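You operate a simulated robot arm through the tools that you are given. There is no shell and no other tool. Be economical: measure what you need, move in short steps, check, and stop when the job is done.

Carry out the task below with a simulated robot arm. There is one attempt and no reset: what you move stays moved.

Task
Start the propagator at 24 degrees with both pots under the cover.
Fine: both pots in, cover on, switch on, wait for the green lamp; orange pot by the compost box. Set down upright: orange pot, white pot.
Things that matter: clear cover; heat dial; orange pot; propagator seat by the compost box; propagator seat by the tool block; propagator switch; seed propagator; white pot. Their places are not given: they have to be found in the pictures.

The check looks at the end state, three seconds after you hand in, the way a careful person would. Anything else that was tipped, shoved, dropped, spilled or broken makes it a failure. A push-on lid holds only when it is set on centred and level and pressed home; a screw cap is set on level and turned clockwise until tight.

Robot
A 6-joint arm with a two-finger parallel gripper, fixed in place. Base frame: the origin is at the foot of the arm, x ahead of it, y to its left, z up; the work surface is at about z = 0. Readings come in mm, rad, newtons and seconds.
With the tool pointing down near the work surface it reaches from about 140 to 580 mm from the base axis. Its first joint turns from -1.152 to 1.152 rad. Payload 2.1 kg.
Tool frame: the origin (TCP) lies between the finger pads and is the grasp point; the fingertips stand 30 mm ahead of it; z points along the fingers, y is the line along which they close. Largest opening 94 mm; finger width 28, thickness 10; the body of the gripper, 50 by 96 mm, starts 55 mm behind the TCP.
Orientation is told as [roll, pitch, yaw] about the base's x, y, z axes, in that order, counted from this pose: with the fingers straight down and closing along the base's y, the tool's x points along the base's -x, its y along +y and its z along -z.

Tools
- The arm moves only by the tool send_rows. Its argument "plan" is one flat list of numbers, 6 for each row, row after row: the shift along the tool's x, y, z in units of 400 mm (1.0 is 400 mm), then the turn, a rotation vector about the tool's x, y, z in units of 120 degrees (1.0 is 120 degrees). In form: [x, y, z, ax, ay, az, x, y, z, ax, ay, az, ...]. A call has 1 to 8 rows; each row is the pose to reach, as a shift and turn from the pose commanded when the call began, along the tool's axes at that moment. "claw" is the closure in counts, from 0 (fully open) to 255 (shut), set as the call begins (left out, the last holds). A call with a number of a shift or a turn outside -1 to 1 is refused whole. A row lasts 0.2 s, in which the tool goes at most 50 mm and 0.15 rad; a call with a longer step from one row to the next is refused whole, and so is a gripper value outside its range. A pose out of reach is approached as far as the arm can. The call stops where the force on the tool passes 70 N (or 10 N more than at its start, if that is more) or the arm is blocked; 0.2 s more then pass. Each finger travels about 72 mm/s and halts on what it meets, pressing with about 21 N; the grip force reading is that of the motor and also rises with nothing between the fingers. The clock runs only during rows and for 0.2 s after the last one: add rows that repeat a pose to give the fingers time. The reply holds the time, the measured pose of the TCP, the force on the tool along the base axes, the opening and the grip force, in the units named above and with some noise, with the torque about the TCP (base axes, N m) and any sound that the robot's microphone picked up, and new pictures: "show" is both (left out), scene, wrist or none.
- Cameras (640 x 400 px; columns grow to the right, rows downward): "scene" is fixed at [58.3, -370.5, 491]; the picture's right is [0.76, -0.64, 0.00], its down [-0.33, -0.39, -0.86] and it looks along [0.55, 0.66, -0.51] (base axes); focal length 308 px, centre (320, 200). "wrist" rides on the gripper at [76, 14, -103] in the tool frame; the picture's right is [-0.18, 0.98, 0.00], its down [-0.75, -0.14, -0.64] and it looks along [-0.63, -0.12, 0.77] (tool axes); focal length 243 px, centre (320, 200).
- pixel_to_xyz(camera, pixels): there is no depth. For up to 12 entries [column, row, z] of the newest picture of that camera ("zoom" is the newest enlarged one), the place [x, y] in the base frame at which the ray of that pixel passes the height z, good to about 2 mm. No time passes.
- close_up(camera, box): a new picture of the part [left, top, right, bottom] of that camera's present view, enlarged. No time passes.
- job_done(): hands the job in; it is judged then, once.

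Work in short steps. Measure before you move; look again where a grasp or a placing could have gone wrong, and mend it. You have 80 turns and 200 pictures in all, those below and enlarged ones among them. Open the gripper and draw the arm clear of the work before you hand the job in, unless the task says otherwise; then end with one line.

The tools are called after ">>>" by a JSON object that holds its "method" and its "body". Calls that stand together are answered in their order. send_rows: Moves the arm, as the interface text tells. Its arguments: {"type":"object","properties":{"plan":{"type":"array","items":{"type":"number"}},"claw":{"type":"number"},"show":{"type":"string","enum":["both","scene","wrist","none"]}},"required":["plan"]} The other tools are called the same way: pixel_to_xyz (camera, pixels) gives the place at which the rays of pixels pass given heights; close_up (camera, box) takes an enlarged picture of a part of a camera's view; job_done () hands the job in.

At the start:

```text
t: 0.0
ee_pos: [348.8, -83.7, 345.4]
orientation: [-0.002, 0.0, 0.0]
ft_force: [-1.0, -0.3, -0.6]
moment: [-0.02, 0.0, -0.01]
opening: 94.0
grasp_force: 0.0
```

scene: 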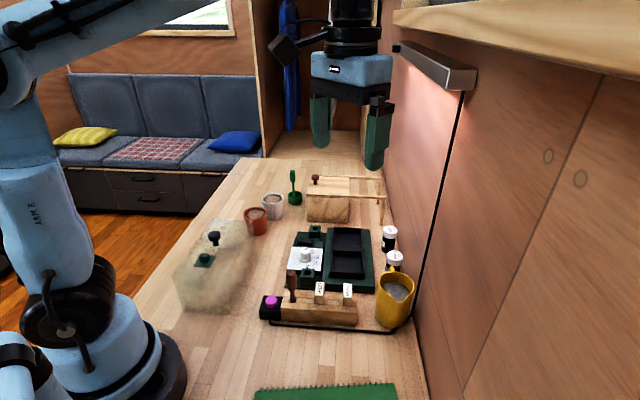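
wrist: 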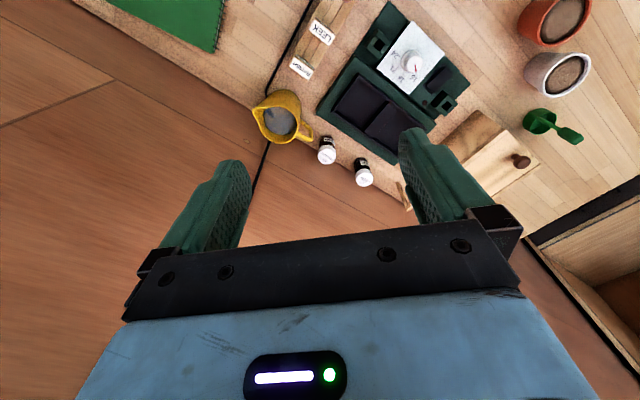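

The scene shows the propagator around (335,258), cover around (212,265), pots at (256,220) and (272,205). I take enlarged views to identify details.

>>> {"method": "close_up", "body": {"camera": "scene", "box": [250, 215, 420, 335]}}

>>> {"method": "close_up", "body": {"camera": "scene", "box": [160, 165, 320, 325]}}

>>> {"method": "close_up", "body": {"camera": "wrist", "box": [300, 0, 500, 170]}}

```text
3.33 times, centred on (335, 275) of scene
```

zoom: 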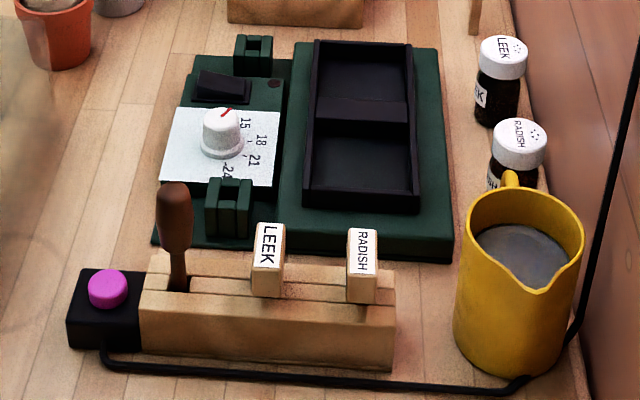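

```text
2.50 times, centred on (240, 245) of scene
```

zoom: 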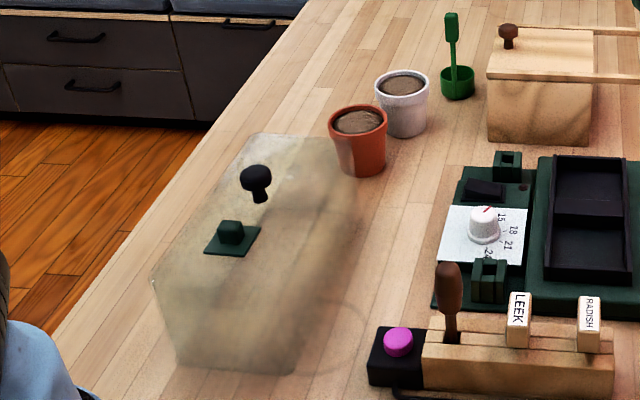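

```text
2.35 times, centred on (400, 85) of wrist
```

zoom: 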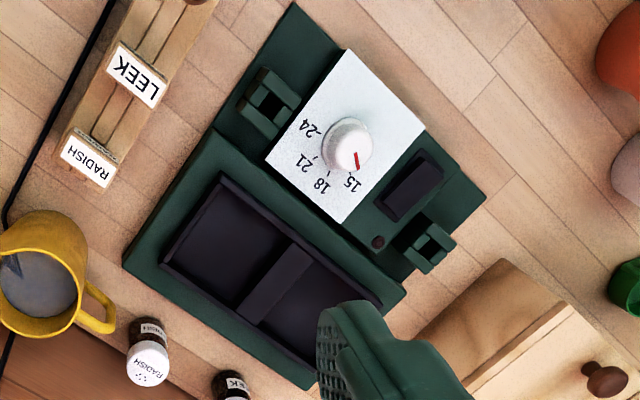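

Newest zoom is the wrist one; I triangulate the key points by querying two heights in both views.

>>> {"method": "pixel_to_xyz", "body": {"camera": "zoom", "pixels": [[350, 145, 0], [350, 145, 60], [224, 175, 0], [224, 175, 60], [380, 303, 0], [380, 303, 60], [415, 185, 0], [415, 185, 60], [269, 103, 60], [428, 248, 60], [125, 262, 0], [295, 5, 0]]}}

>>> {"method": "pixel_to_xyz", "body": {"camera": "scene", "pixels": [[305.6, 252, 0], [305.6, 252, 60], [330, 273.5, 0], [330, 273.5, 60], [333, 227, 0], [333, 227, 60], [362, 228.5, 0], [362, 228.5, 60], [365, 278, 0], [365, 278, 60], [374, 292.5, 0], [285.5, 288.6, 0]]}}

```text
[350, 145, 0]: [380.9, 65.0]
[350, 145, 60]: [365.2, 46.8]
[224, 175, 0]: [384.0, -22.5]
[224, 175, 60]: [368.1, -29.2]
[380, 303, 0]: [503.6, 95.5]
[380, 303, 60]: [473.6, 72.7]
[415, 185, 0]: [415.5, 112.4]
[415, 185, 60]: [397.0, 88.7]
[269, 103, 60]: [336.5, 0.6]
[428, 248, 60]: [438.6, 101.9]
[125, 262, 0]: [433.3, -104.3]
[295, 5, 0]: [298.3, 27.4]
```

```text
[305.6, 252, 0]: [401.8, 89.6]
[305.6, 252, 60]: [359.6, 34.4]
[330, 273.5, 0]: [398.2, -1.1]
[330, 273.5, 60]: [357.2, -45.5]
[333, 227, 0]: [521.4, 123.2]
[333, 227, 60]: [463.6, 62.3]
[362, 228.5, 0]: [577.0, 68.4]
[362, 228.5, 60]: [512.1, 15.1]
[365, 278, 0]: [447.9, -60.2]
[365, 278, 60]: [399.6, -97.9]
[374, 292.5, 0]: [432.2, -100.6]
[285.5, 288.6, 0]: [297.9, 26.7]
```

The propagator sits rotated ~45°, dial at about (370,51,43), tray seats around (428,-24) and (484,32). Now I measure pots and cover coarsely from the scene.

>>> {"method": "pixel_to_xyz", "body": {"camera": "scene", "pixels": [[256, 234, 0], [274, 218, 0], [205, 312, 0], [240, 297, 0], [247, 252, 0], [197, 235, 80], [214, 239, 110], [256, 213, 60], [272, 199, 60], [256, 213, 0], [272, 199, 0], [294, 205, 0]]}}

>>> {"method": "pixel_to_xyz", "body": {"camera": "wrist", "pixels": [[563, 20, 60], [563, 20, 0], [568, 74, 60], [568, 74, 0], [521, 160, 0], [521, 160, 80]]}}

```text
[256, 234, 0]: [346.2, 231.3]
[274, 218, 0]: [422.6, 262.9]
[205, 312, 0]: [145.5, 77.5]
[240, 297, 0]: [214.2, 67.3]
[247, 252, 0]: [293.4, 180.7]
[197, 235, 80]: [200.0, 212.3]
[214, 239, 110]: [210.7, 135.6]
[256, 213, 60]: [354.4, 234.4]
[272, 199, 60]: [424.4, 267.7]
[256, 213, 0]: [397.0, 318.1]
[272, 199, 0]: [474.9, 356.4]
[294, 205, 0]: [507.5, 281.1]
```

```text
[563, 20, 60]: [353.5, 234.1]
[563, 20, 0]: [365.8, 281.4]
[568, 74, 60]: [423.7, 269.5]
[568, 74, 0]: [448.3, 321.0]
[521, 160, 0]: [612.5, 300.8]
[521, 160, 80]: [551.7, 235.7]
```

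I move the arm back and yaw it about 67° so the wrist camera sees the cover and pots.

>>> {"method": "send_rows", "body": {"plan": [0.046, 0.026, 0, 0, 0, -0.07, 0.093, 0.052, 0, 0, 0, -0.14, 0.14, 0.079, 0, 0, 0, -0.21, 0.186, 0.105, 0, 0, 0, -0.28, 0.233, 0.131, 0, 0, 0, -0.35, 0.28, 0.157, 0, 0, 0, -0.42, 0.326, 0.184, 0, 0, 0, -0.49, 0.372, 0.21, 0, 0, 0, -0.56]}}

```text
t: 1.8
ee_pos: [202.1, 0.4, 345.2]
orientation: [-0.002, -0.001, 1.177]
ft_force: [0.7, -0.1, 0.0]
moment: [0.01, -0.02, 0.01]
opening: 93.7
grasp_force: 0.0
```

scene: 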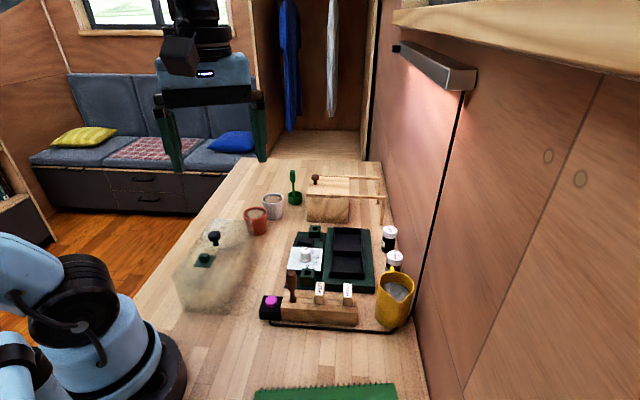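
wrist: 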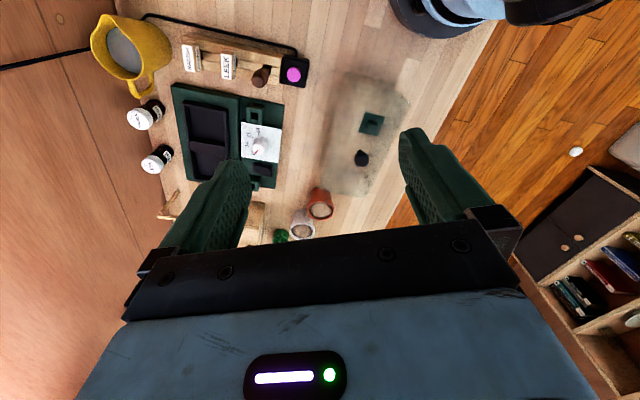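

The cover appears at (365,135) in the wrist view with its knob at (361,158). I enlarge both views of it.

>>> {"method": "close_up", "body": {"camera": "wrist", "box": [280, 60, 440, 230]}}

>>> {"method": "close_up", "body": {"camera": "scene", "box": [165, 205, 285, 325]}}

```text
2.35 times, centred on (360, 145) of wrist
```

zoom: 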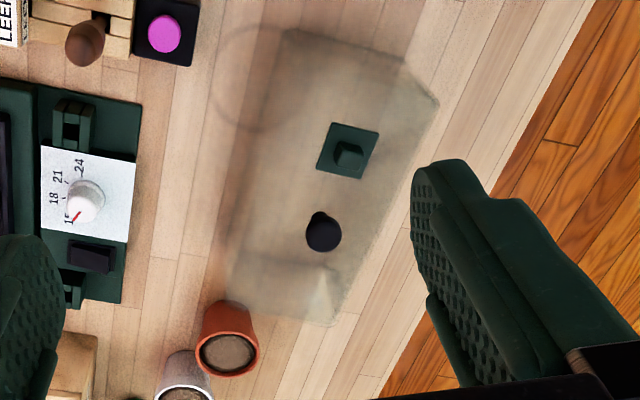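

```text
3.33 times, centred on (225, 265) of scene
```

zoom: 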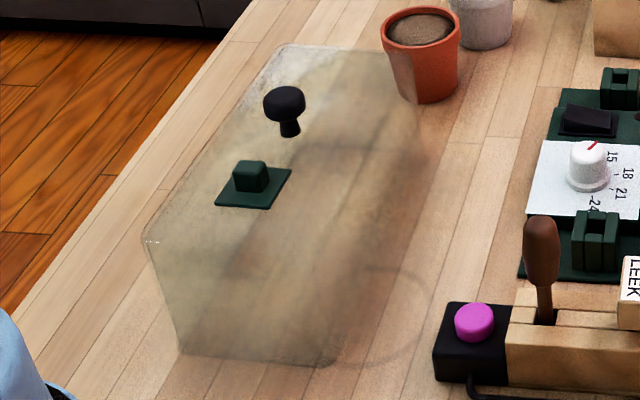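

Triangulating knob, vent plate and cover corners.

>>> {"method": "pixel_to_xyz", "body": {"camera": "wrist", "pixels": [[361.3, 158.6, 0], [361.3, 158.6, 150], [371.5, 123.8, 0], [371.5, 123.8, 150], [410, 104.6, 0], [410, 104.6, 150], [347.7, 72.3, 0], [396, 85, 0], [366, 198, 0], [322, 183, 0], [363, 174, 150], [363, 174, 0]]}}

>>> {"method": "pixel_to_xyz", "body": {"camera": "scene", "pixels": [[214.5, 235, 0], [214.5, 235, 150], [205, 261.2, 0], [205, 261.2, 150], [172.5, 276, 0], [172.5, 276, 150], [183, 310, 0], [226.6, 313.7, 0], [214, 218.5, 0], [214, 218.5, 150], [247.5, 221.5, 0], [247.5, 221.5, 150]]}}

```text
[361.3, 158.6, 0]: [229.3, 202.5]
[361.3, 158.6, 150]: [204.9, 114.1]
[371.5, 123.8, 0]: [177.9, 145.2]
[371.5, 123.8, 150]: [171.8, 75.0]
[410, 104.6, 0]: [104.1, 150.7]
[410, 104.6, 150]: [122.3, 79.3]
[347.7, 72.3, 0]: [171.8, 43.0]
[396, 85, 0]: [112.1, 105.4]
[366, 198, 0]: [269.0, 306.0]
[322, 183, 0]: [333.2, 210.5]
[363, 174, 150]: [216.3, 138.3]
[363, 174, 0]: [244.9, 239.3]
```

```text
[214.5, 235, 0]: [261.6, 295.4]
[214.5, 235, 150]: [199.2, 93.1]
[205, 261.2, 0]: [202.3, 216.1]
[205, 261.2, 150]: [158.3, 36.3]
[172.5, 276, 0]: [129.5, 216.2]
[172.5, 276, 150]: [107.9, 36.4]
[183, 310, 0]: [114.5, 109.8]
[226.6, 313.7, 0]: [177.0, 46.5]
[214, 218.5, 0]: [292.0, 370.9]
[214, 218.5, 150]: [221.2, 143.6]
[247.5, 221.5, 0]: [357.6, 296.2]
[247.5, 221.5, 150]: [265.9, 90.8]
```

Knob is at about (209,130,123), cover about 87×178 mm, aligned ~43° and centred on the knob. I now go toward the pots at yaw 0.785 for a precise look.

>>> {"method": "send_rows", "body": {"plan": [-0.085, -0.009, 0.019, 0, 0, 0.031, -0.17, -0.018, 0.038, 0, 0, 0.062, -0.255, -0.027, 0.056, 0, 0, 0.094, -0.34, -0.035, 0.075, 0, 0, 0.125, -0.425, -0.044, 0.094, 0, 0, 0.156, -0.509, -0.053, 0.1125, 0, 0, 0.187]}}

```text
t: 3.2
ee_pos: [297.7, 180.0, 300.1]
orientation: [0.0, -0.001, 0.78]
ft_force: [-0.2, -0.8, 0.4]
moment: [0.01, 0.01, -0.01]
opening: 94.0
grasp_force: 0.1
```

scene: 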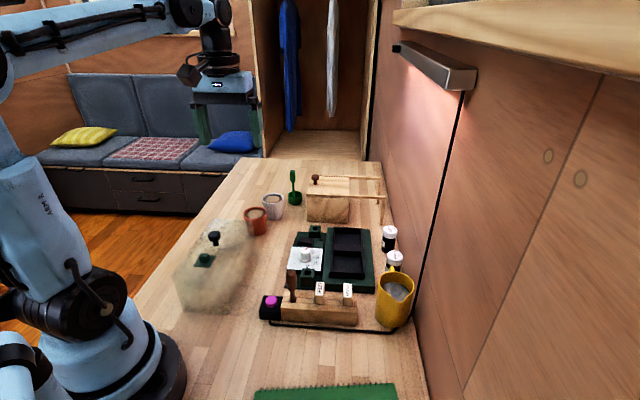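
wrist: 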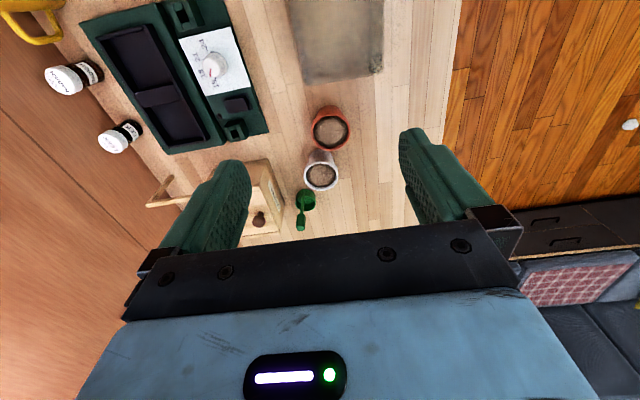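

Pots in view at (330,130) and (322,170), tray at (155,85). Enlarge both.

>>> {"method": "close_up", "body": {"camera": "wrist", "box": [70, 0, 270, 160]}}

>>> {"method": "close_up", "body": {"camera": "wrist", "box": [280, 85, 400, 205]}}

```text
2.50 times, centred on (170, 80) of wrist
```

zoom: 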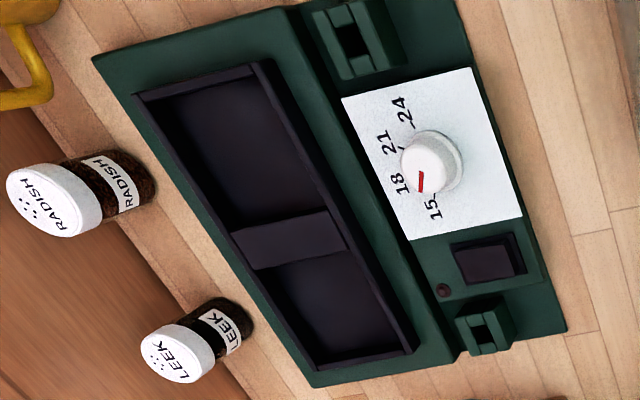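

```text
3.33 times, centred on (340, 145) of wrist
```

zoom: 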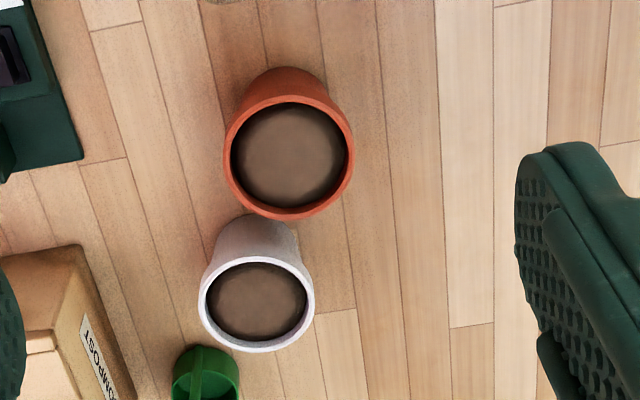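

>>> {"method": "pixel_to_xyz", "body": {"camera": "zoom", "pixels": [[289, 158, 62], [224, 160, 62], [353, 155, 62], [256, 306, 62], [198, 300, 62], [315, 305, 62], [289, 158, 0], [256, 306, 0]]}}

>>> {"method": "pixel_to_xyz", "body": {"camera": "wrist", "pixels": [[96, 38, 34], [150, 24, 34], [208, 140, 34], [168, 147.2, 34], [136.8, 94.8, 34], [142, 108, 34], [173.2, 84.8, 34], [184, 100, 34], [79, 22, 20], [167.5, 155, 20], [155, 3, 20], [227, 140, 20]]}}

>>> {"method": "pixel_to_xyz", "body": {"camera": "scene", "pixels": [[256, 213, 62], [272, 199, 62], [256, 213, 70], [272, 199, 70]]}}

```text
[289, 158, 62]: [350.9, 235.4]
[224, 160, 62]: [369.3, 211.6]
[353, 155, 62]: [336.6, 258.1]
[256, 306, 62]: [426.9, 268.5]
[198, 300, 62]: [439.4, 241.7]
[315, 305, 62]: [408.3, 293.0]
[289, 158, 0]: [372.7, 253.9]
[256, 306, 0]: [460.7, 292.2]
```

```text
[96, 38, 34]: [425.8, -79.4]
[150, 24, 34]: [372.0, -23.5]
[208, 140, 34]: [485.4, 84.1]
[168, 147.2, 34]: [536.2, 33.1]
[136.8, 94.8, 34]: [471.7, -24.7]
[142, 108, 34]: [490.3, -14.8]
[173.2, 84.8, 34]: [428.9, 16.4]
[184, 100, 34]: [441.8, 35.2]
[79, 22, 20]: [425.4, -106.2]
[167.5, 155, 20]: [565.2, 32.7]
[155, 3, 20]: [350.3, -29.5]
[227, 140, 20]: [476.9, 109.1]
```

```text
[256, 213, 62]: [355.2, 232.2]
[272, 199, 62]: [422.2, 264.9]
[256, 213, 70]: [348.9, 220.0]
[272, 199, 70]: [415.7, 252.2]
```

Orange pot centre (353,234), white (424.5,267.5), rim Ø≈58, height ≈62; seats at about (426,-27) and (487,34.5). I descend on the orange pot with the open gripper.

>>> {"method": "send_rows", "body": {"plan": [-0.1, 0, 0.08, 0, 0, 0, -0.193, -0.001, 0.16, 0, 0, 0, -0.193, -0.001, 0.26, 0, 0, 0, -0.193, -0.001, 0.36, 0, 0, 0, -0.193, -0.001, 0.46, 0, 0, 0, -0.193, -0.001, 0.54, 0, 0, 0, -0.193, -0.001, 0.6, 0, 0, 0, -0.193, -0.001, 0.63, 0, 0, 0], "claw": 0}}

```text
refused: row 1 steps farther than a row can; nothing moved
```

The first step was slightly too long; I shorten it.

>>> {"method": "send_rows", "body": {"plan": [-0.09, 0, 0.07, 0, 0, 0, -0.18, -0.001, 0.14, 0, 0, 0, -0.193, -0.001, 0.25, 0, 0, 0, -0.193, -0.001, 0.36, 0, 0, 0, -0.193, -0.001, 0.46, 0, 0, 0, -0.193, -0.001, 0.54, 0, 0, 0, -0.193, -0.001, 0.6, 0, 0, 0, -0.193, -0.001, 0.63, 0, 0, 0], "claw": 0}}

```text
t: 5.0
ee_pos: [357.9, 234.0, 48.4]
orientation: [-0.002, 0.001, 0.782]
ft_force: [-0.1, -0.4, 0.3]
moment: [0.01, 0.01, -0.04]
opening: 94.0
grasp_force: 0.0
```

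scene: 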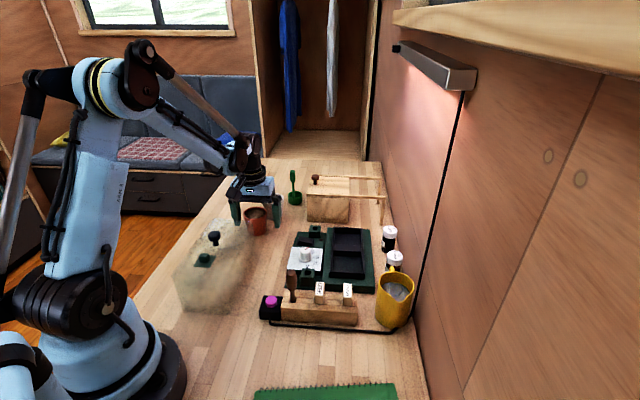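
wrist: 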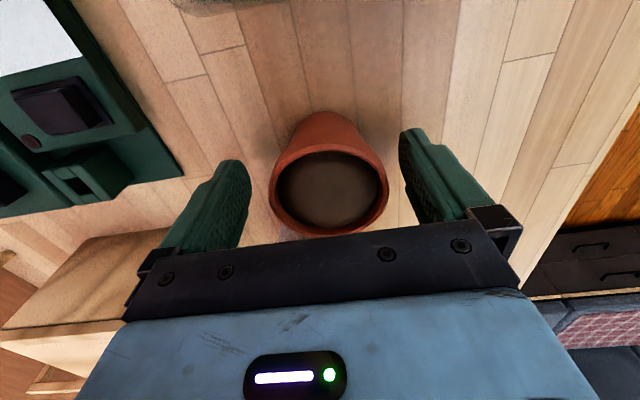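

The pot stands between the fingers. I check its centre against the TCP.

>>> {"method": "pixel_to_xyz", "body": {"camera": "wrist", "pixels": [[329, 190, 62], [270, 194, 62], [389, 186, 62], [329, 148, 62], [329, 236, 62], [320, 112, 0]]}}

```text
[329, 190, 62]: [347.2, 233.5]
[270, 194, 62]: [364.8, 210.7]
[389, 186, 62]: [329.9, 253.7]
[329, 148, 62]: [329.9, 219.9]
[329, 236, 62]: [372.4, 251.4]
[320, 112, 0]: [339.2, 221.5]
```

Pot centre ~ (350,234.5), so I shift slightly (tool x +4, y +4 mm) and then close.

>>> {"method": "send_rows", "body": {"plan": [0.01, 0.01, 0, 0, 0, 0, 0.01, 0.01, 0, 0, 0, 0], "show": "none"}}

>>> {"method": "send_rows", "body": {"plan": [0, 0, 0, 0, 0, 0, 0, 0, 0, 0, 0, 0, 0, 0, 0, 0, 0, 0, 0, 0, 0, 0, 0, 0], "claw": 255, "show": "wrist"}}

```text
t: 5.6
ee_pos: [351.8, 234.2, 48.6]
orientation: [-0.002, -0.002, 0.782]
ft_force: [0.1, 0.3, 0.2]
moment: [0.0, 0.01, 0.0]
opening: 94.0
grasp_force: 0.0
```

```text
t: 6.6
ee_pos: [351.3, 234.4, 48.9]
orientation: [-0.002, 0.001, 0.781]
ft_force: [-0.4, -0.7, -0.4]
moment: [0.0, 0.04, 0.04]
opening: 55.7
grasp_force: 20.8
```

wrist: 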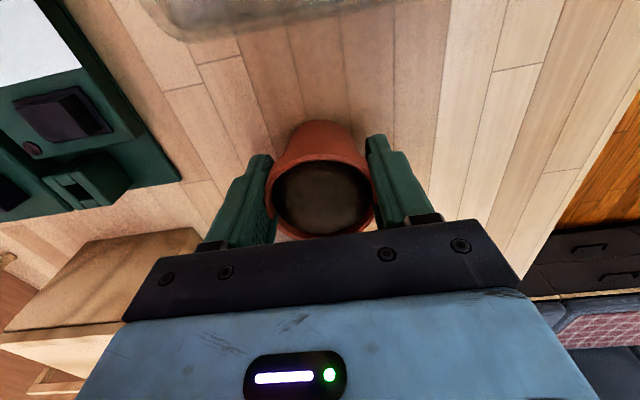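

Gripped (55.7 mm). Lift 130 mm and carry over the far seat (487,34.5).

>>> {"method": "send_rows", "body": {"plan": [0, 0, -0.11, 0, 0, 0, 0, 0, -0.22, 0, 0, 0, 0, 0, -0.325, 0, 0, 0, 0.022, -0.119, -0.325, 0, 0, 0, 0.045, -0.238, -0.325, 0, 0, 0, 0.067, -0.356, -0.325, 0, 0, 0, 0.09, -0.475, -0.325, 0, 0, 0, 0.112, -0.594, -0.325, 0, 0, 0]}}

```text
t: 8.4
ee_pos: [486.5, 31.2, 179.8]
orientation: [-0.002, 0.0, 0.781]
ft_force: [-0.2, 0.7, -0.5]
moment: [-0.03, 0.0, -0.01]
opening: 55.5
grasp_force: 21.0
```

scene: 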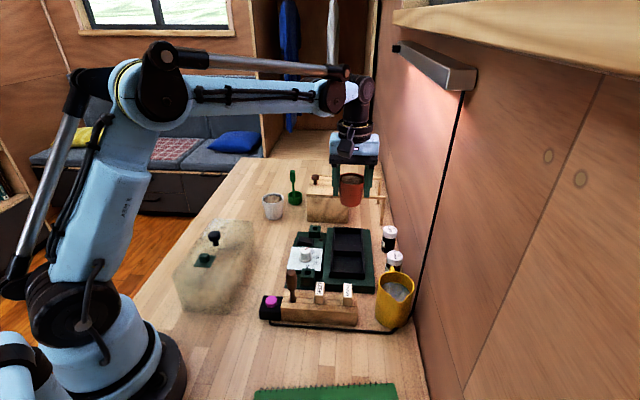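
wrist: 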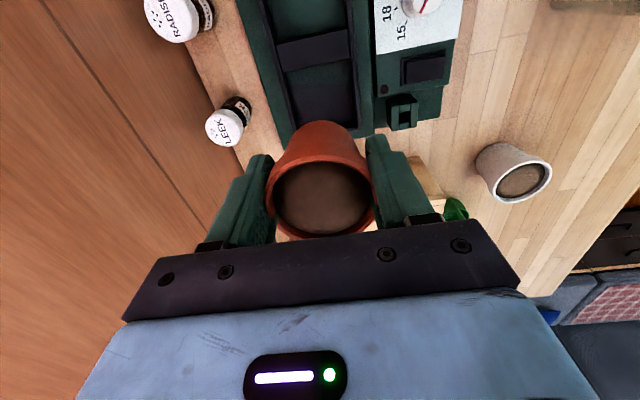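

Before descending I check clearances: compost box front edge (308-348,222) and its post foot (382,225).

>>> {"method": "close_up", "body": {"camera": "scene", "box": [280, 150, 420, 250]}}

>>> {"method": "pixel_to_xyz", "body": {"camera": "scene", "pixels": [[307, 220, 0], [348, 223, 0], [382, 225, 0], [348, 197, 60], [348, 197, 80], [385, 196, 80], [385, 196, 60]]}}

```text
4.00 times, centred on (350, 200) of scene
```

zoom: 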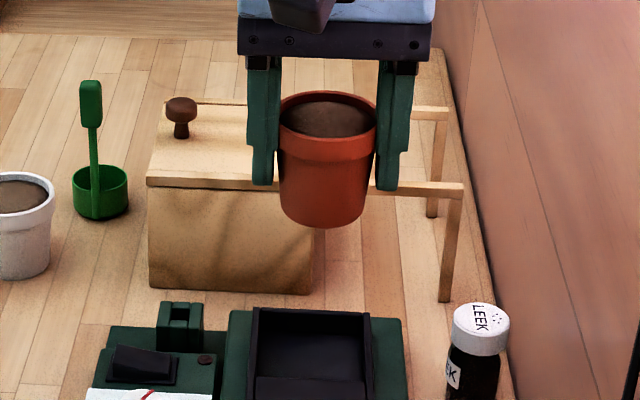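

```text
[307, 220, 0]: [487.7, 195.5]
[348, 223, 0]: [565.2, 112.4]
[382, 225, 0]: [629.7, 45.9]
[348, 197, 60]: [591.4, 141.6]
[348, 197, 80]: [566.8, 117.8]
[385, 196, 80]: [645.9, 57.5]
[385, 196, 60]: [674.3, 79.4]
```

Clearance to the compost box is ~110 mm, fine. Descend to TCP z≈95 (pot bottom ~47, above tray walls) and check.

>>> {"method": "send_rows", "body": {"plan": [-0.002, 0.003, 0.1, 0, 0, 0, -0.004, 0.005, 0.17, 0, 0, 0, -0.004, 0.005, 0.21, 0, 0, 0, -0.004, 0.005, 0.21, 0, 0, 0]}}

>>> {"method": "close_up", "body": {"camera": "scene", "box": [280, 195, 420, 305]}}

>>> {"method": "close_up", "body": {"camera": "wrist", "box": [220, 40, 420, 240]}}

```text
t: 9.4
ee_pos: [485.3, 37.4, 95.0]
orientation: [-0.003, 0.001, 0.783]
ft_force: [-1.0, 0.4, -1.3]
moment: [-0.03, -0.01, -0.03]
opening: 55.2
grasp_force: 20.6
```

scene: 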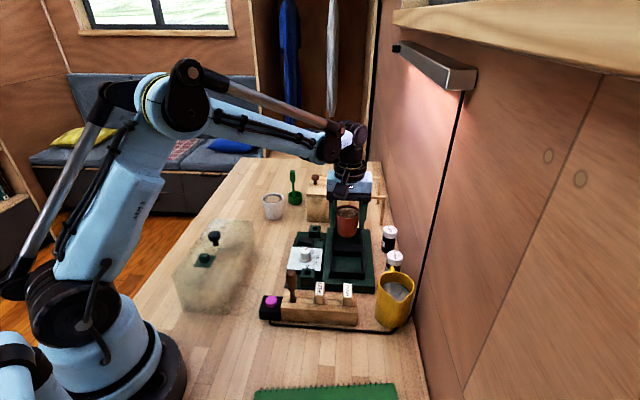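
wrist: 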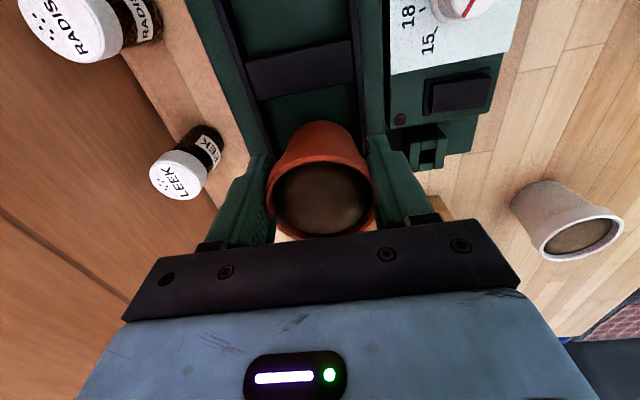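

```text
3.64 times, centred on (350, 250) of scene
```

zoom: 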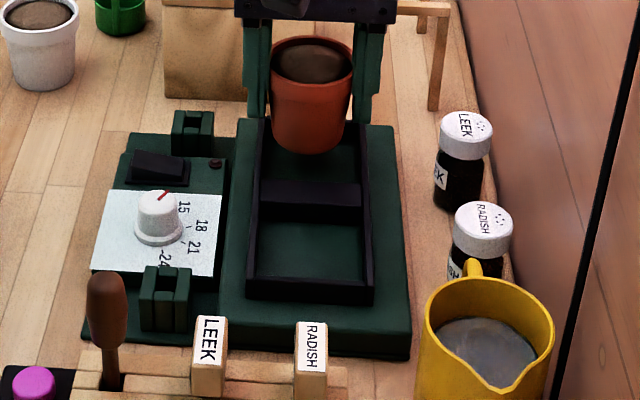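

```text
2.00 times, centred on (320, 140) of wrist
```

zoom: 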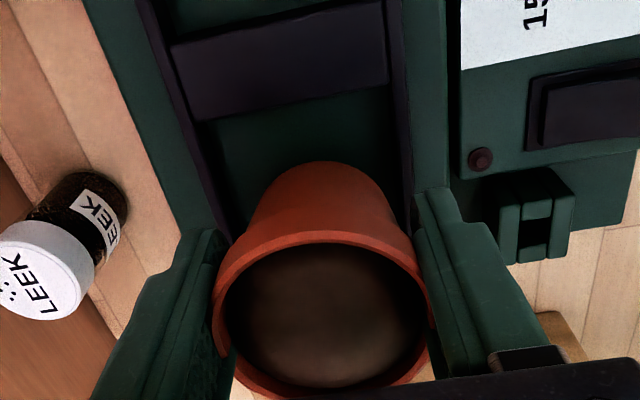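

Checking lateral centring of the pot over the seat from the zoomed wrist view.

>>> {"method": "pixel_to_xyz", "body": {"camera": "zoom", "pixels": [[323, 162, 47], [215, 262, 109], [432, 245, 109], [203, 175, 34], [408, 175, 34], [228, 243, 34], [411, 240, 34], [198, 120, 34], [390, 85, 34], [175, 45, 34], [388, 5, 34]]}}

```text
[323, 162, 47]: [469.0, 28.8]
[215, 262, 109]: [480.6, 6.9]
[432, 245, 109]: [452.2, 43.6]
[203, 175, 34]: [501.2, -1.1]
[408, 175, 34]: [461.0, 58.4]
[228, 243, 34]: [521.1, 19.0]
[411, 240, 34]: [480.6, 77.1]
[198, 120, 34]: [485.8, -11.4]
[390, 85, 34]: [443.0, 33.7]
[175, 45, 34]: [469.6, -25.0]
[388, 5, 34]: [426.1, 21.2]
```

Pot is ~3.5 mm left of centre; I correct and descend to TCP z≈75.

>>> {"method": "send_rows", "body": {"plan": [0, -0.009, 0.0, 0, 0, 0, 0, -0.009, 0.03, 0, 0, 0, 0, -0.009, 0.05, 0, 0, 0, 0, -0.009, 0.05, 0, 0, 0], "show": "none"}}

>>> {"method": "send_rows", "body": {"plan": [0, 0, 0.005, 0, 0, 0, 0, 0, 0.01, 0, 0, 0], "show": "scene"}}

>>> {"method": "close_up", "body": {"camera": "scene", "box": [280, 195, 420, 305]}}

```text
t: 10.4
ee_pos: [485.0, 34.7, 74.2]
orientation: [-0.003, -0.001, 0.779]
ft_force: [0.3, -0.4, -0.5]
moment: [0.0, -0.03, 0.04]
opening: 55.1
grasp_force: 21.4
```

```text
t: 11.0
ee_pos: [487.0, 34.6, 70.1]
orientation: [-0.002, 0.0, 0.782]
ft_force: [0.1, -0.9, 5.0]
moment: [0.03, 0.0, 0.0]
opening: 55.5
grasp_force: 20.4
```

scene: 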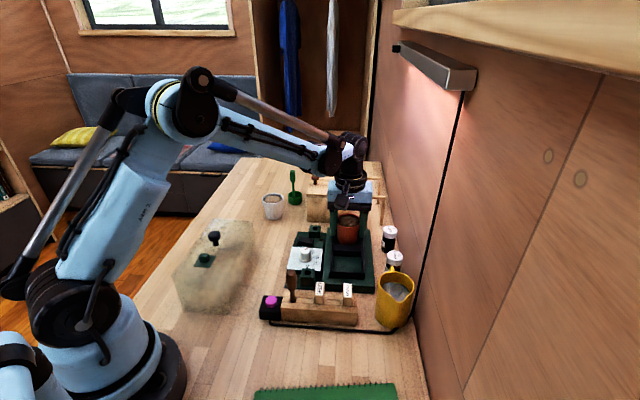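

```text
3.64 times, centred on (350, 250) of scene
```

zoom: 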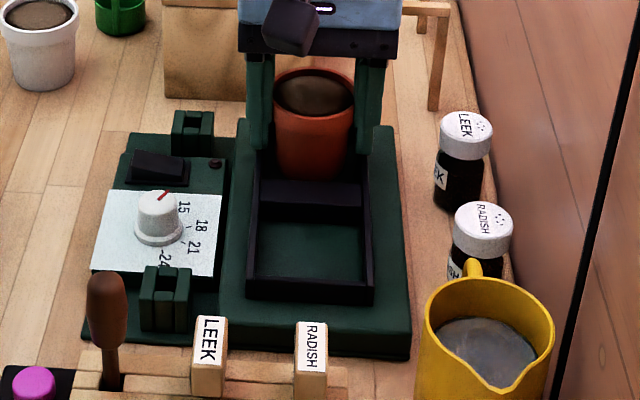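

Contact (5 N) at z≈70: pot stands in the far seat. Open and rise.

>>> {"method": "send_rows", "body": {"plan": [0, 0, 0, 0, 0, 0, 0, 0, 0, 0, 0, 0, 0, 0, 0, 0, 0, 0, 0, 0, -0.04, 0, 0, 0, 0, 0, -0.1, 0, 0, 0, 0, 0, -0.2, 0, 0, 0, 0, 0, -0.3, 0, 0, 0], "claw": 0}}

>>> {"method": "close_up", "body": {"camera": "wrist", "box": [220, 40, 420, 240]}}

```text
t: 12.6
ee_pos: [483.9, 36.1, 191.5]
orientation: [-0.001, -0.001, 0.782]
ft_force: [0.7, 0.2, 0.4]
moment: [-0.04, 0.01, 0.01]
opening: 94.2
grasp_force: 0.1
```

scene: 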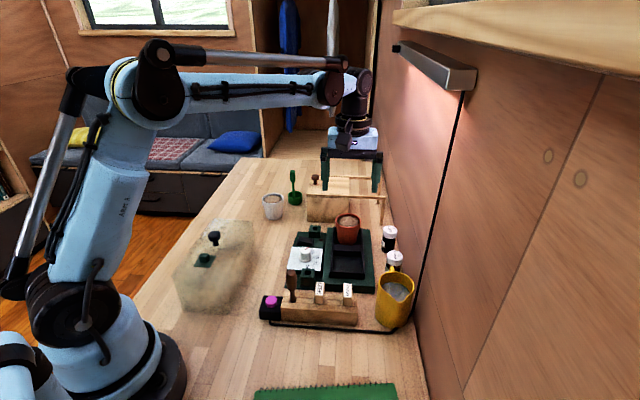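
wrist: 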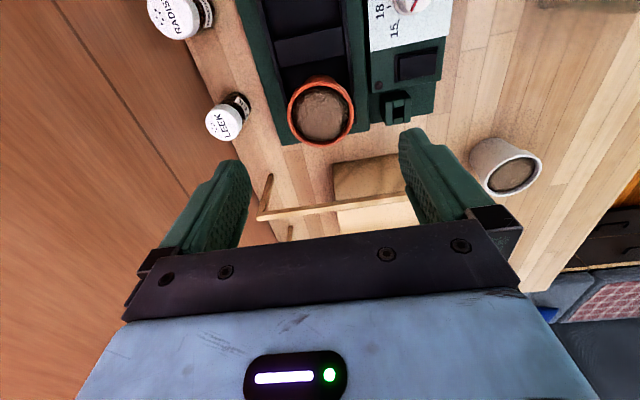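

```text
2.00 times, centred on (320, 140) of wrist
```

zoom: 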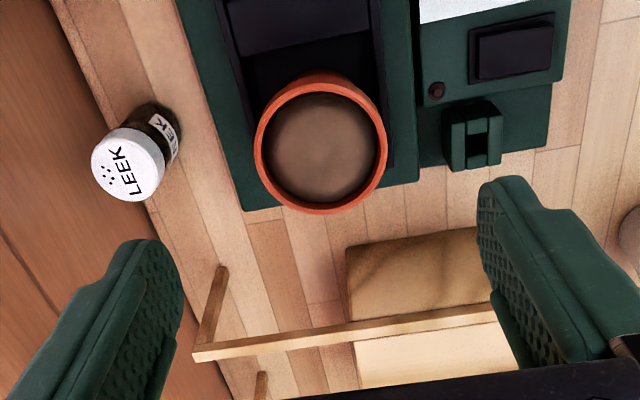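

Orange pot is placed well. Move over the white pot at (424.5,267.5), TCP z≈105.

>>> {"method": "send_rows", "body": {"plan": [-0.06, 0.104, 0, 0, 0, 0, -0.121, 0.207, 0, 0, 0, 0, -0.181, 0.311, 0, 0, 0, 0, -0.242, 0.414, 0, 0, 0, 0, -0.302, 0.518, 0, 0, 0, 0, -0.302, 0.518, 0.11, 0, 0, 0, -0.302, 0.518, 0.215, 0, 0, 0, -0.302, 0.518, 0.215, 0, 0, 0], "show": "wrist"}}

```text
t: 14.4
ee_pos: [426.8, 268.8, 102.9]
orientation: [-0.002, 0.001, 0.779]
ft_force: [0.4, 0.8, 0.0]
moment: [0.0, -0.03, -0.02]
opening: 94.2
grasp_force: 0.1
```

wrist: 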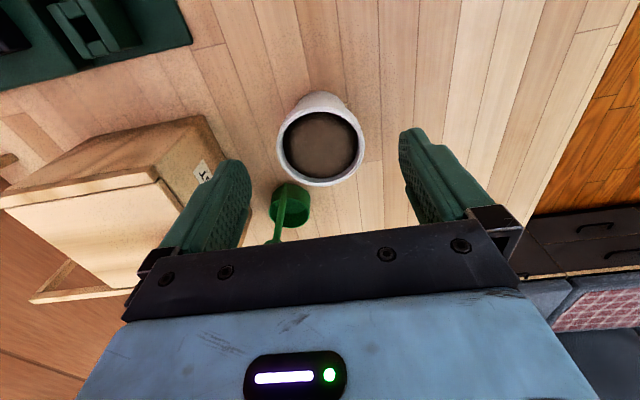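

>>> {"method": "pixel_to_xyz", "body": {"camera": "wrist", "pixels": [[320.5, 146, 62], [277, 145, 62], [364, 140, 62], [290, 205, 20], [290, 205, 40], [278, 240, 60], [278, 240, 90]]}}

>>> {"method": "pixel_to_xyz", "body": {"camera": "scene", "pixels": [[294, 172, 60], [294, 172, 90], [294, 172, 30], [294, 196, 30], [294, 196, 20]]}}

```text
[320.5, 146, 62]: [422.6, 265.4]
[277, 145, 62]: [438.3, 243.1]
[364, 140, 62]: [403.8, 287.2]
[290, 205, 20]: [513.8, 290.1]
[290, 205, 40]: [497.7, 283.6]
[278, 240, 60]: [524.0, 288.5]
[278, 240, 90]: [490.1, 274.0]
```

```text
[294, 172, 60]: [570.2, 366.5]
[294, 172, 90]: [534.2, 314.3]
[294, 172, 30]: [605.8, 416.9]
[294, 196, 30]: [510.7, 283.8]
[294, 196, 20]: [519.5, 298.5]
```

White pot centre (422,265.5); shift by tool x +5 mm, descend to z≈48 and then close.

>>> {"method": "send_rows", "body": {"plan": [0.012, 0.002, 0.0, 0, 0, 0, 0.012, 0.002, 0.07, 0, 0, 0, 0.012, 0.002, 0.137, 0, 0, 0, 0.012, 0.002, 0.137, 0, 0, 0], "show": "wrist"}}

>>> {"method": "send_rows", "body": {"plan": [0, 0, 0, 0, 0, 0, 0, 0, 0, 0, 0, 0, 0, 0, 0, 0, 0, 0, 0, 0, 0, 0, 0, 0], "claw": 255, "show": "wrist"}}

```text
t: 15.4
ee_pos: [421.2, 265.6, 48.6]
orientation: [-0.001, 0.0, 0.779]
ft_force: [0.1, 0.9, 0.1]
moment: [-0.02, 0.02, 0.0]
opening: 94.0
grasp_force: 0.0
```

wrist: 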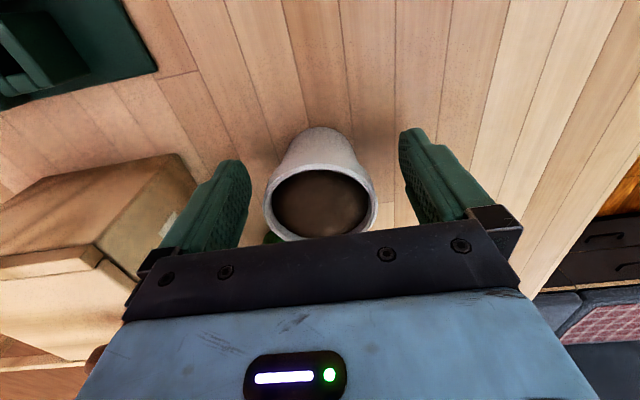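

```text
t: 16.4
ee_pos: [421.0, 265.0, 49.8]
orientation: [-0.002, 0.0, 0.78]
ft_force: [0.3, -1.0, -0.4]
moment: [-0.03, -0.01, 0.04]
opening: 55.3
grasp_force: 20.4
```

wrist: 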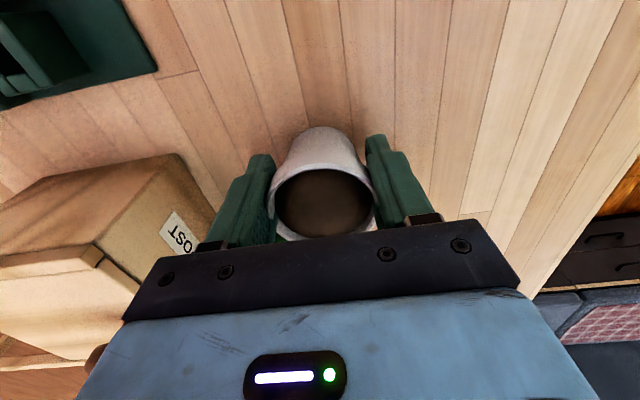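

Gripped. Lift and carry to the near seat (426,-27).

>>> {"method": "send_rows", "body": {"plan": [0, 0, -0.11, 0, 0, 0, 0, 0, -0.22, 0, 0, 0, 0, 0, -0.325, 0, 0, 0, 0.084, -0.088, -0.325, 0, 0, 0, 0.168, -0.176, -0.325, 0, 0, 0, 0.252, -0.264, -0.325, 0, 0, 0, 0.336, -0.352, -0.325, 0, 0, 0, 0.42, -0.44, -0.325, 0, 0, 0], "show": "none"}}

>>> {"method": "send_rows", "body": {"plan": [0.085, -0.087, 0, 0, 0, 0, 0.085, -0.087, 0.1, 0, 0, 0, 0.085, -0.087, 0.18, 0, 0, 0, 0.085, -0.087, 0.21, 0, 0, 0, 0.085, -0.087, 0.21, 0, 0, 0]}}

>>> {"method": "close_up", "body": {"camera": "wrist", "box": [220, 40, 420, 240]}}

>>> {"method": "close_up", "body": {"camera": "scene", "box": [280, 195, 420, 305]}}

```text
t: 18.2
ee_pos: [421.2, 21.1, 179.6]
orientation: [-0.003, -0.001, 0.782]
ft_force: [0.7, 0.3, -0.8]
moment: [0.02, -0.01, 0.02]
opening: 55.3
grasp_force: 21.0
```

```text
t: 19.4
ee_pos: [425.6, -28.6, 97.7]
orientation: [-0.001, 0.0, 0.78]
ft_force: [0.4, 0.3, -1.6]
moment: [-0.03, -0.01, 0.0]
opening: 55.5
grasp_force: 20.3
```

scene: 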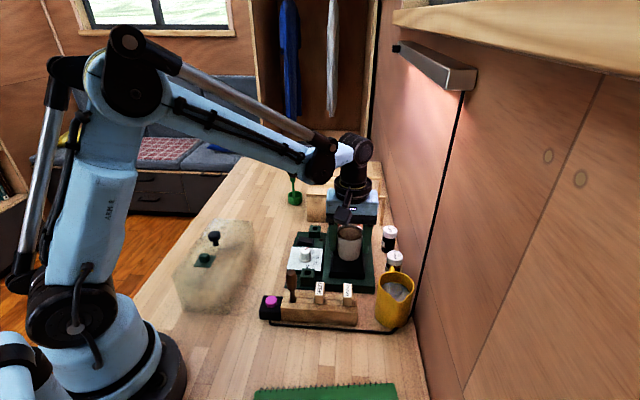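
wrist: 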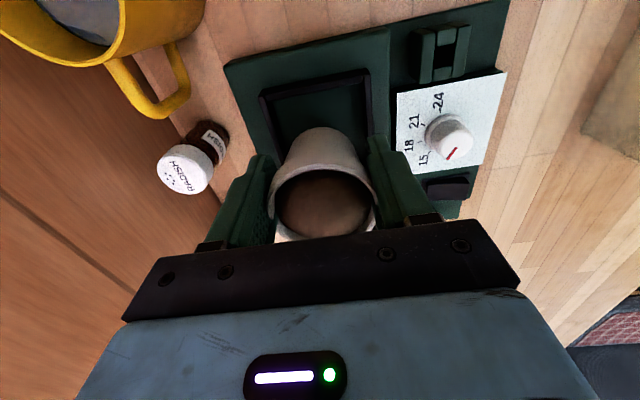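

```text
2.00 times, centred on (320, 140) of wrist
```

zoom: 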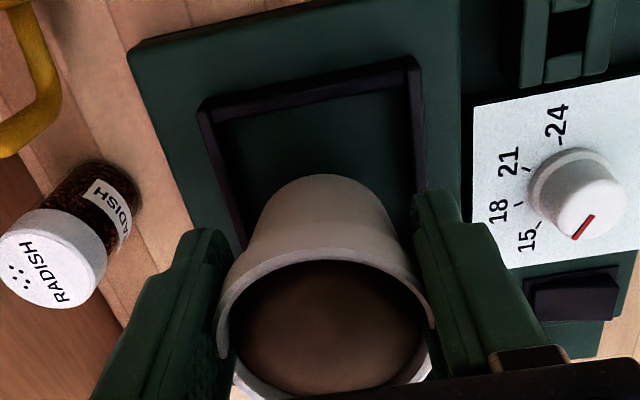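

```text
3.64 times, centred on (350, 250) of scene
```

zoom: 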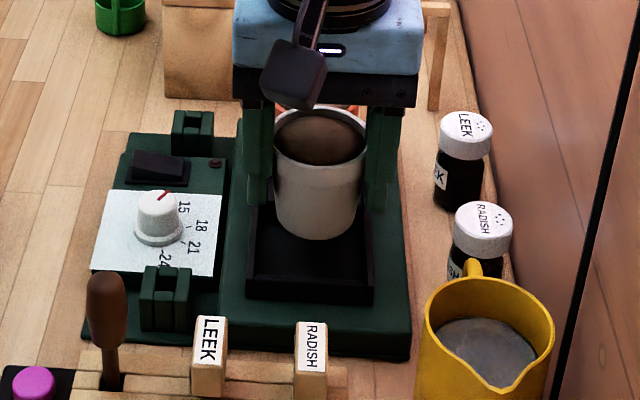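

TCP lateral and axial positions match the seat centre. Lower gently to contact.

>>> {"method": "send_rows", "body": {"plan": [0, 0, 0.03, 0, 0, 0, 0, 0, 0.055, 0, 0, 0, 0, 0, 0.055, 0, 0, 0], "show": "none"}}

>>> {"method": "send_rows", "body": {"plan": [0, 0, 0.005, 0, 0, 0, 0, 0, 0.01, 0, 0, 0], "show": "none"}}

```text
t: 20.2
ee_pos: [425.7, -30.7, 73.0]
orientation: [-0.003, 0.0, 0.78]
ft_force: [-3.4, -2.6, 13.9]
moment: [0.22, -0.22, 0.0]
opening: 55.3
grasp_force: 21.5
```

```text
t: 20.8
ee_pos: [427.3, -29.1, 68.6]
orientation: [-0.002, 0.001, 0.782]
ft_force: [-4.2, -4.3, 13.7]
moment: [0.21, -0.17, 0.01]
opening: 55.3
grasp_force: 21.3
```

Contact came with some sideways force; I look before releasing.

>>> {"method": "close_up", "body": {"camera": "scene", "box": [290, 195, 410, 295]}}

>>> {"method": "close_up", "body": {"camera": "wrist", "box": [240, 60, 400, 240]}}

```text
4.00 times, centred on (350, 245) of scene
```

zoom: 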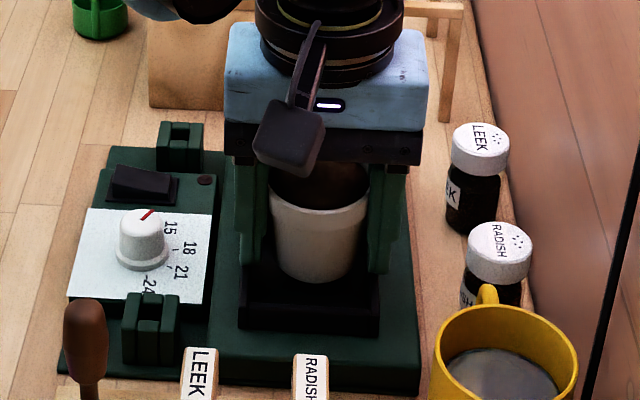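

```text
2.22 times, centred on (320, 150) of wrist
```

zoom: 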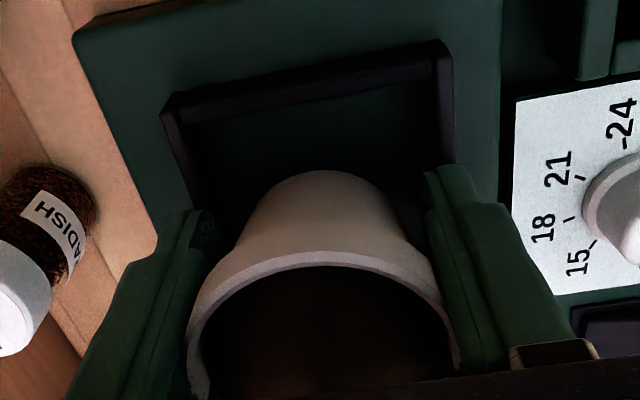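

The pot bottom seems to ride against the divider. I measure the front gap.

>>> {"method": "pixel_to_xyz", "body": {"camera": "zoom", "pixels": [[323, 170, 22], [323, 170, 34], [165, 95, 34], [440, 40, 34], [185, 118, 34], [435, 72, 34], [190, 195, 34], [450, 165, 34]]}}

```text
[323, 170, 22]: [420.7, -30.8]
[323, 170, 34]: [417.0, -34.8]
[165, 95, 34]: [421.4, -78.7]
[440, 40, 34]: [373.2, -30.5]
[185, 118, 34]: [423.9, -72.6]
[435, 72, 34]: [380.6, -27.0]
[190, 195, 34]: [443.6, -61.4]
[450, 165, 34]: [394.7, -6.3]
```

The white pot sits ~11 mm ahead of the TCP along the tray, so it caught the divider. Lift 25 mm and move 12 mm toward the tool block, then look.

>>> {"method": "send_rows", "body": {"plan": [0, 0, -0.03, 0, 0, 0, 0, 0, -0.065, 0, 0, 0, 0.03, 0, -0.065, 0, 0, 0, 0.03, 0, -0.065, 0, 0, 0], "show": "wrist"}}

>>> {"method": "close_up", "body": {"camera": "wrist", "box": [240, 60, 400, 240]}}

>>> {"method": "close_up", "body": {"camera": "scene", "box": [290, 195, 410, 295]}}

```text
t: 21.8
ee_pos: [417.4, -37.2, 95.5]
orientation: [-0.002, 0.0, 0.781]
ft_force: [0.0, -0.7, -0.4]
moment: [0.01, -0.02, 0.01]
opening: 55.0
grasp_force: 21.3
```

wrist: 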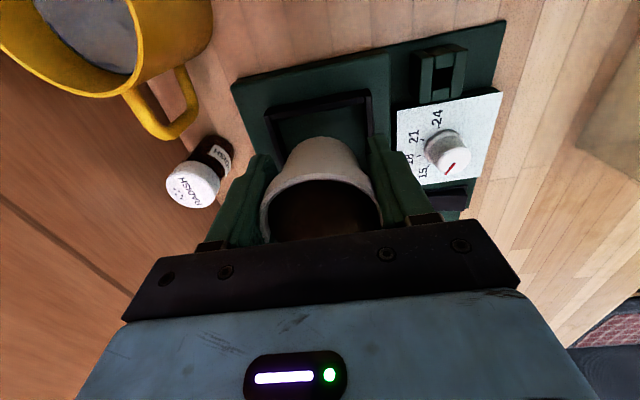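

```text
2.22 times, centred on (320, 150) of wrist
```

zoom: 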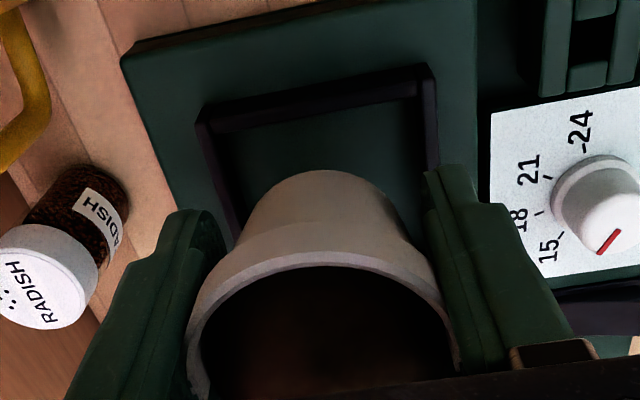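

```text
4.00 times, centred on (350, 245) of scene
```

zoom: 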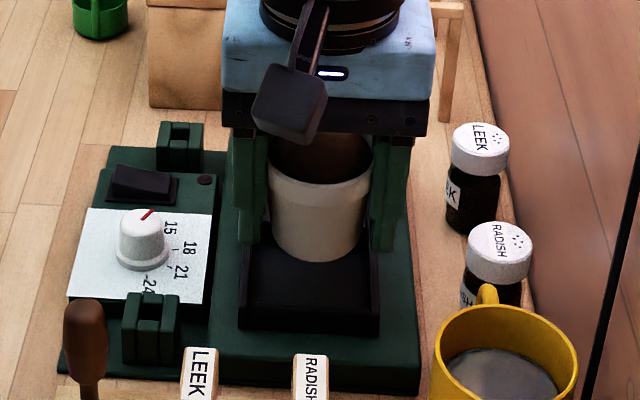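

>>> {"method": "pixel_to_xyz", "body": {"camera": "zoom", "pixels": [[323, 170, 47], [323, 170, 54], [323, 170, 60], [323, 265, 109], [323, 265, 116], [200, 125, 34], [428, 80, 34], [250, 210, 50], [410, 215, 50]]}}

>>> {"method": "pixel_to_xyz", "body": {"camera": "scene", "pixels": [[349.5, 245.6, 47], [349.5, 245.6, 54], [338, 245, 50], [361, 244, 50]]}}

```text
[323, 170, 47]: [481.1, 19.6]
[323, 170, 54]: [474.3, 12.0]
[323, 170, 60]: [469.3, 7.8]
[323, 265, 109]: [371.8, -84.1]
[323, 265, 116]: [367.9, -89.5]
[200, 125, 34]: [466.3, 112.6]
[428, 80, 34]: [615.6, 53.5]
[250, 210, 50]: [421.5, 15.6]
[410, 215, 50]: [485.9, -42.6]
```

```text
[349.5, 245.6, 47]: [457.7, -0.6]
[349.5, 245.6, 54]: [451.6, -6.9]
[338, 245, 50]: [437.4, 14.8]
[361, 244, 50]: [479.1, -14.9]
```

>>> {"method": "pixel_to_xyz", "body": {"camera": "wrist", "pixels": [[321.5, 136.5, 47], [321.5, 136.5, 54], [321.5, 136.5, 60], [266, 116.3, 34], [368.6, 96, 34], [321.5, 180, 109], [321.5, 180, 116]]}}

>>> {"method": "pixel_to_xyz", "body": {"camera": "scene", "pixels": [[349.5, 260.5, 47], [349.5, 260.5, 54], [337.5, 241.5, 105], [362.5, 240.5, 105], [339, 257, 50], [360, 257, 50]]}}

```text
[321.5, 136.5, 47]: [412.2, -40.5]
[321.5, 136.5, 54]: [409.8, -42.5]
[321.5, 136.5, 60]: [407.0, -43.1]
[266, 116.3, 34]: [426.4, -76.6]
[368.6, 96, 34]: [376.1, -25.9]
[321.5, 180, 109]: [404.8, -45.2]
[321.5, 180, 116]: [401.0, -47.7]
```

```text
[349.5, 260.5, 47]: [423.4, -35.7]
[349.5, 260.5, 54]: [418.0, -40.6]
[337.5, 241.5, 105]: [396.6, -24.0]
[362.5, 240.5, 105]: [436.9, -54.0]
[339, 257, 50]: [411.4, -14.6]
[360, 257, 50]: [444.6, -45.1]
```

The pot slid up ~15 mm in the fingers when it met the divider (top z≈34), so fingertips are now near its base. I carry it back to its original free spot to regrasp properly.

>>> {"method": "send_rows", "body": {"plan": [0, 0, -0.11, 0, 0, 0, 0, 0, -0.21, 0, 0, 0, -0.075, 0.074, -0.21, 0, 0, 0, -0.15, 0.148, -0.21, 0, 0, 0, -0.225, 0.222, -0.21, 0, 0, 0, -0.3, 0.296, -0.21, 0, 0, 0, -0.375, 0.37, -0.21, 0, 0, 0, -0.45, 0.444, -0.21, 0, 0, 0], "show": "none"}}

>>> {"method": "send_rows", "body": {"plan": [-0.085, 0.083, 0, 0, 0, 0, -0.085, 0.083, 0.11, 0, 0, 0, -0.085, 0.083, 0.22, 0, 0, 0, -0.085, 0.083, 0.3, 0, 0, 0, -0.085, 0.083, 0.3, 0, 0, 0]}}

>>> {"method": "close_up", "body": {"camera": "scene", "box": [220, 160, 330, 250]}}

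```text
t: 23.6
ee_pos: [421.6, 218.5, 181.1]
orientation: [-0.001, -0.001, 0.781]
ft_force: [0.0, 0.9, 0.1]
moment: [0.02, -0.02, -0.08]
opening: 55.2
grasp_force: 20.8
```

```text
t: 24.8
ee_pos: [421.5, 264.8, 59.0]
orientation: [-0.001, 0.0, 0.78]
ft_force: [0.0, 0.7, -1.1]
moment: [-0.02, -0.01, 0.01]
opening: 55.4
grasp_force: 21.0
```

scene: 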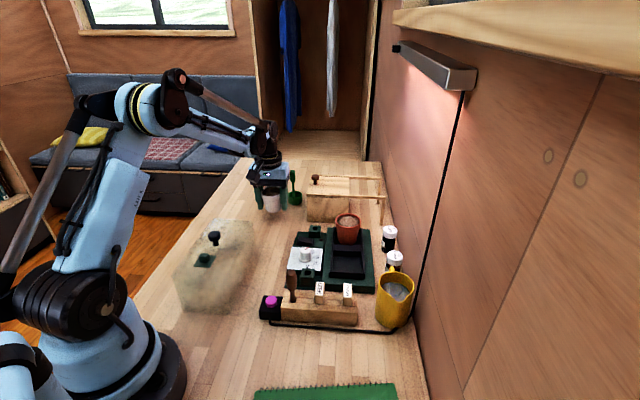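
wrist: 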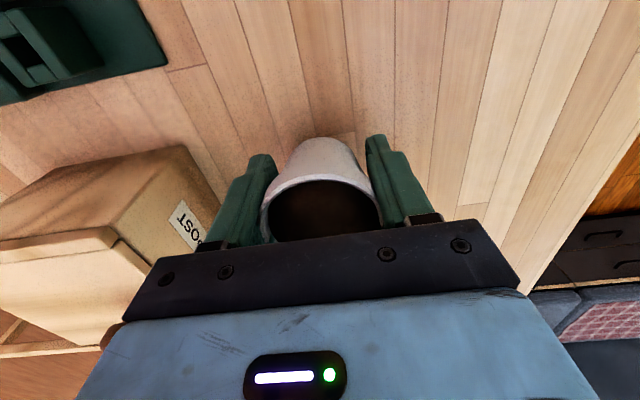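

```text
4.44 times, centred on (275, 205) of scene
```

zoom: 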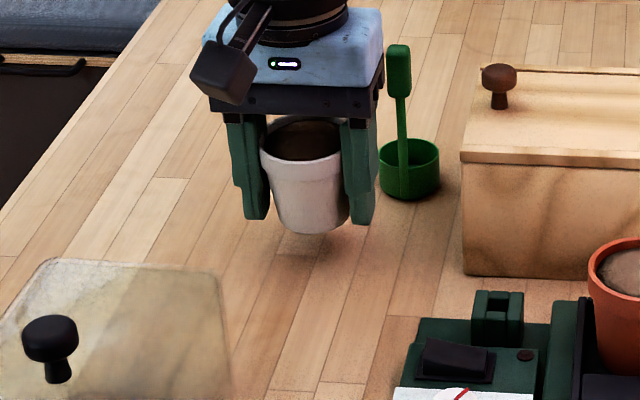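

Pot looks upright, a bit above the table. Lower in small steps, watching force.

>>> {"method": "send_rows", "body": {"plan": [0, 0, 0.02, 0, 0, 0, 0, 0, 0.035, 0, 0, 0], "show": "none"}}

>>> {"method": "send_rows", "body": {"plan": [0, 0, 0.005, 0, 0, 0, 0, 0, 0.01, 0, 0, 0], "show": "none"}}

```text
t: 25.4
ee_pos: [422.3, 264.4, 45.7]
orientation: [-0.001, 0.001, 0.778]
ft_force: [-0.5, 0.4, -0.1]
moment: [-0.01, -0.02, -0.01]
opening: 55.3
grasp_force: 20.4
```

```text
t: 26.0
ee_pos: [423.6, 264.0, 40.6]
orientation: [-0.002, -0.001, 0.781]
ft_force: [0.3, 0.5, -0.5]
moment: [0.03, 0.03, -0.01]
opening: 55.3
grasp_force: 21.0
```

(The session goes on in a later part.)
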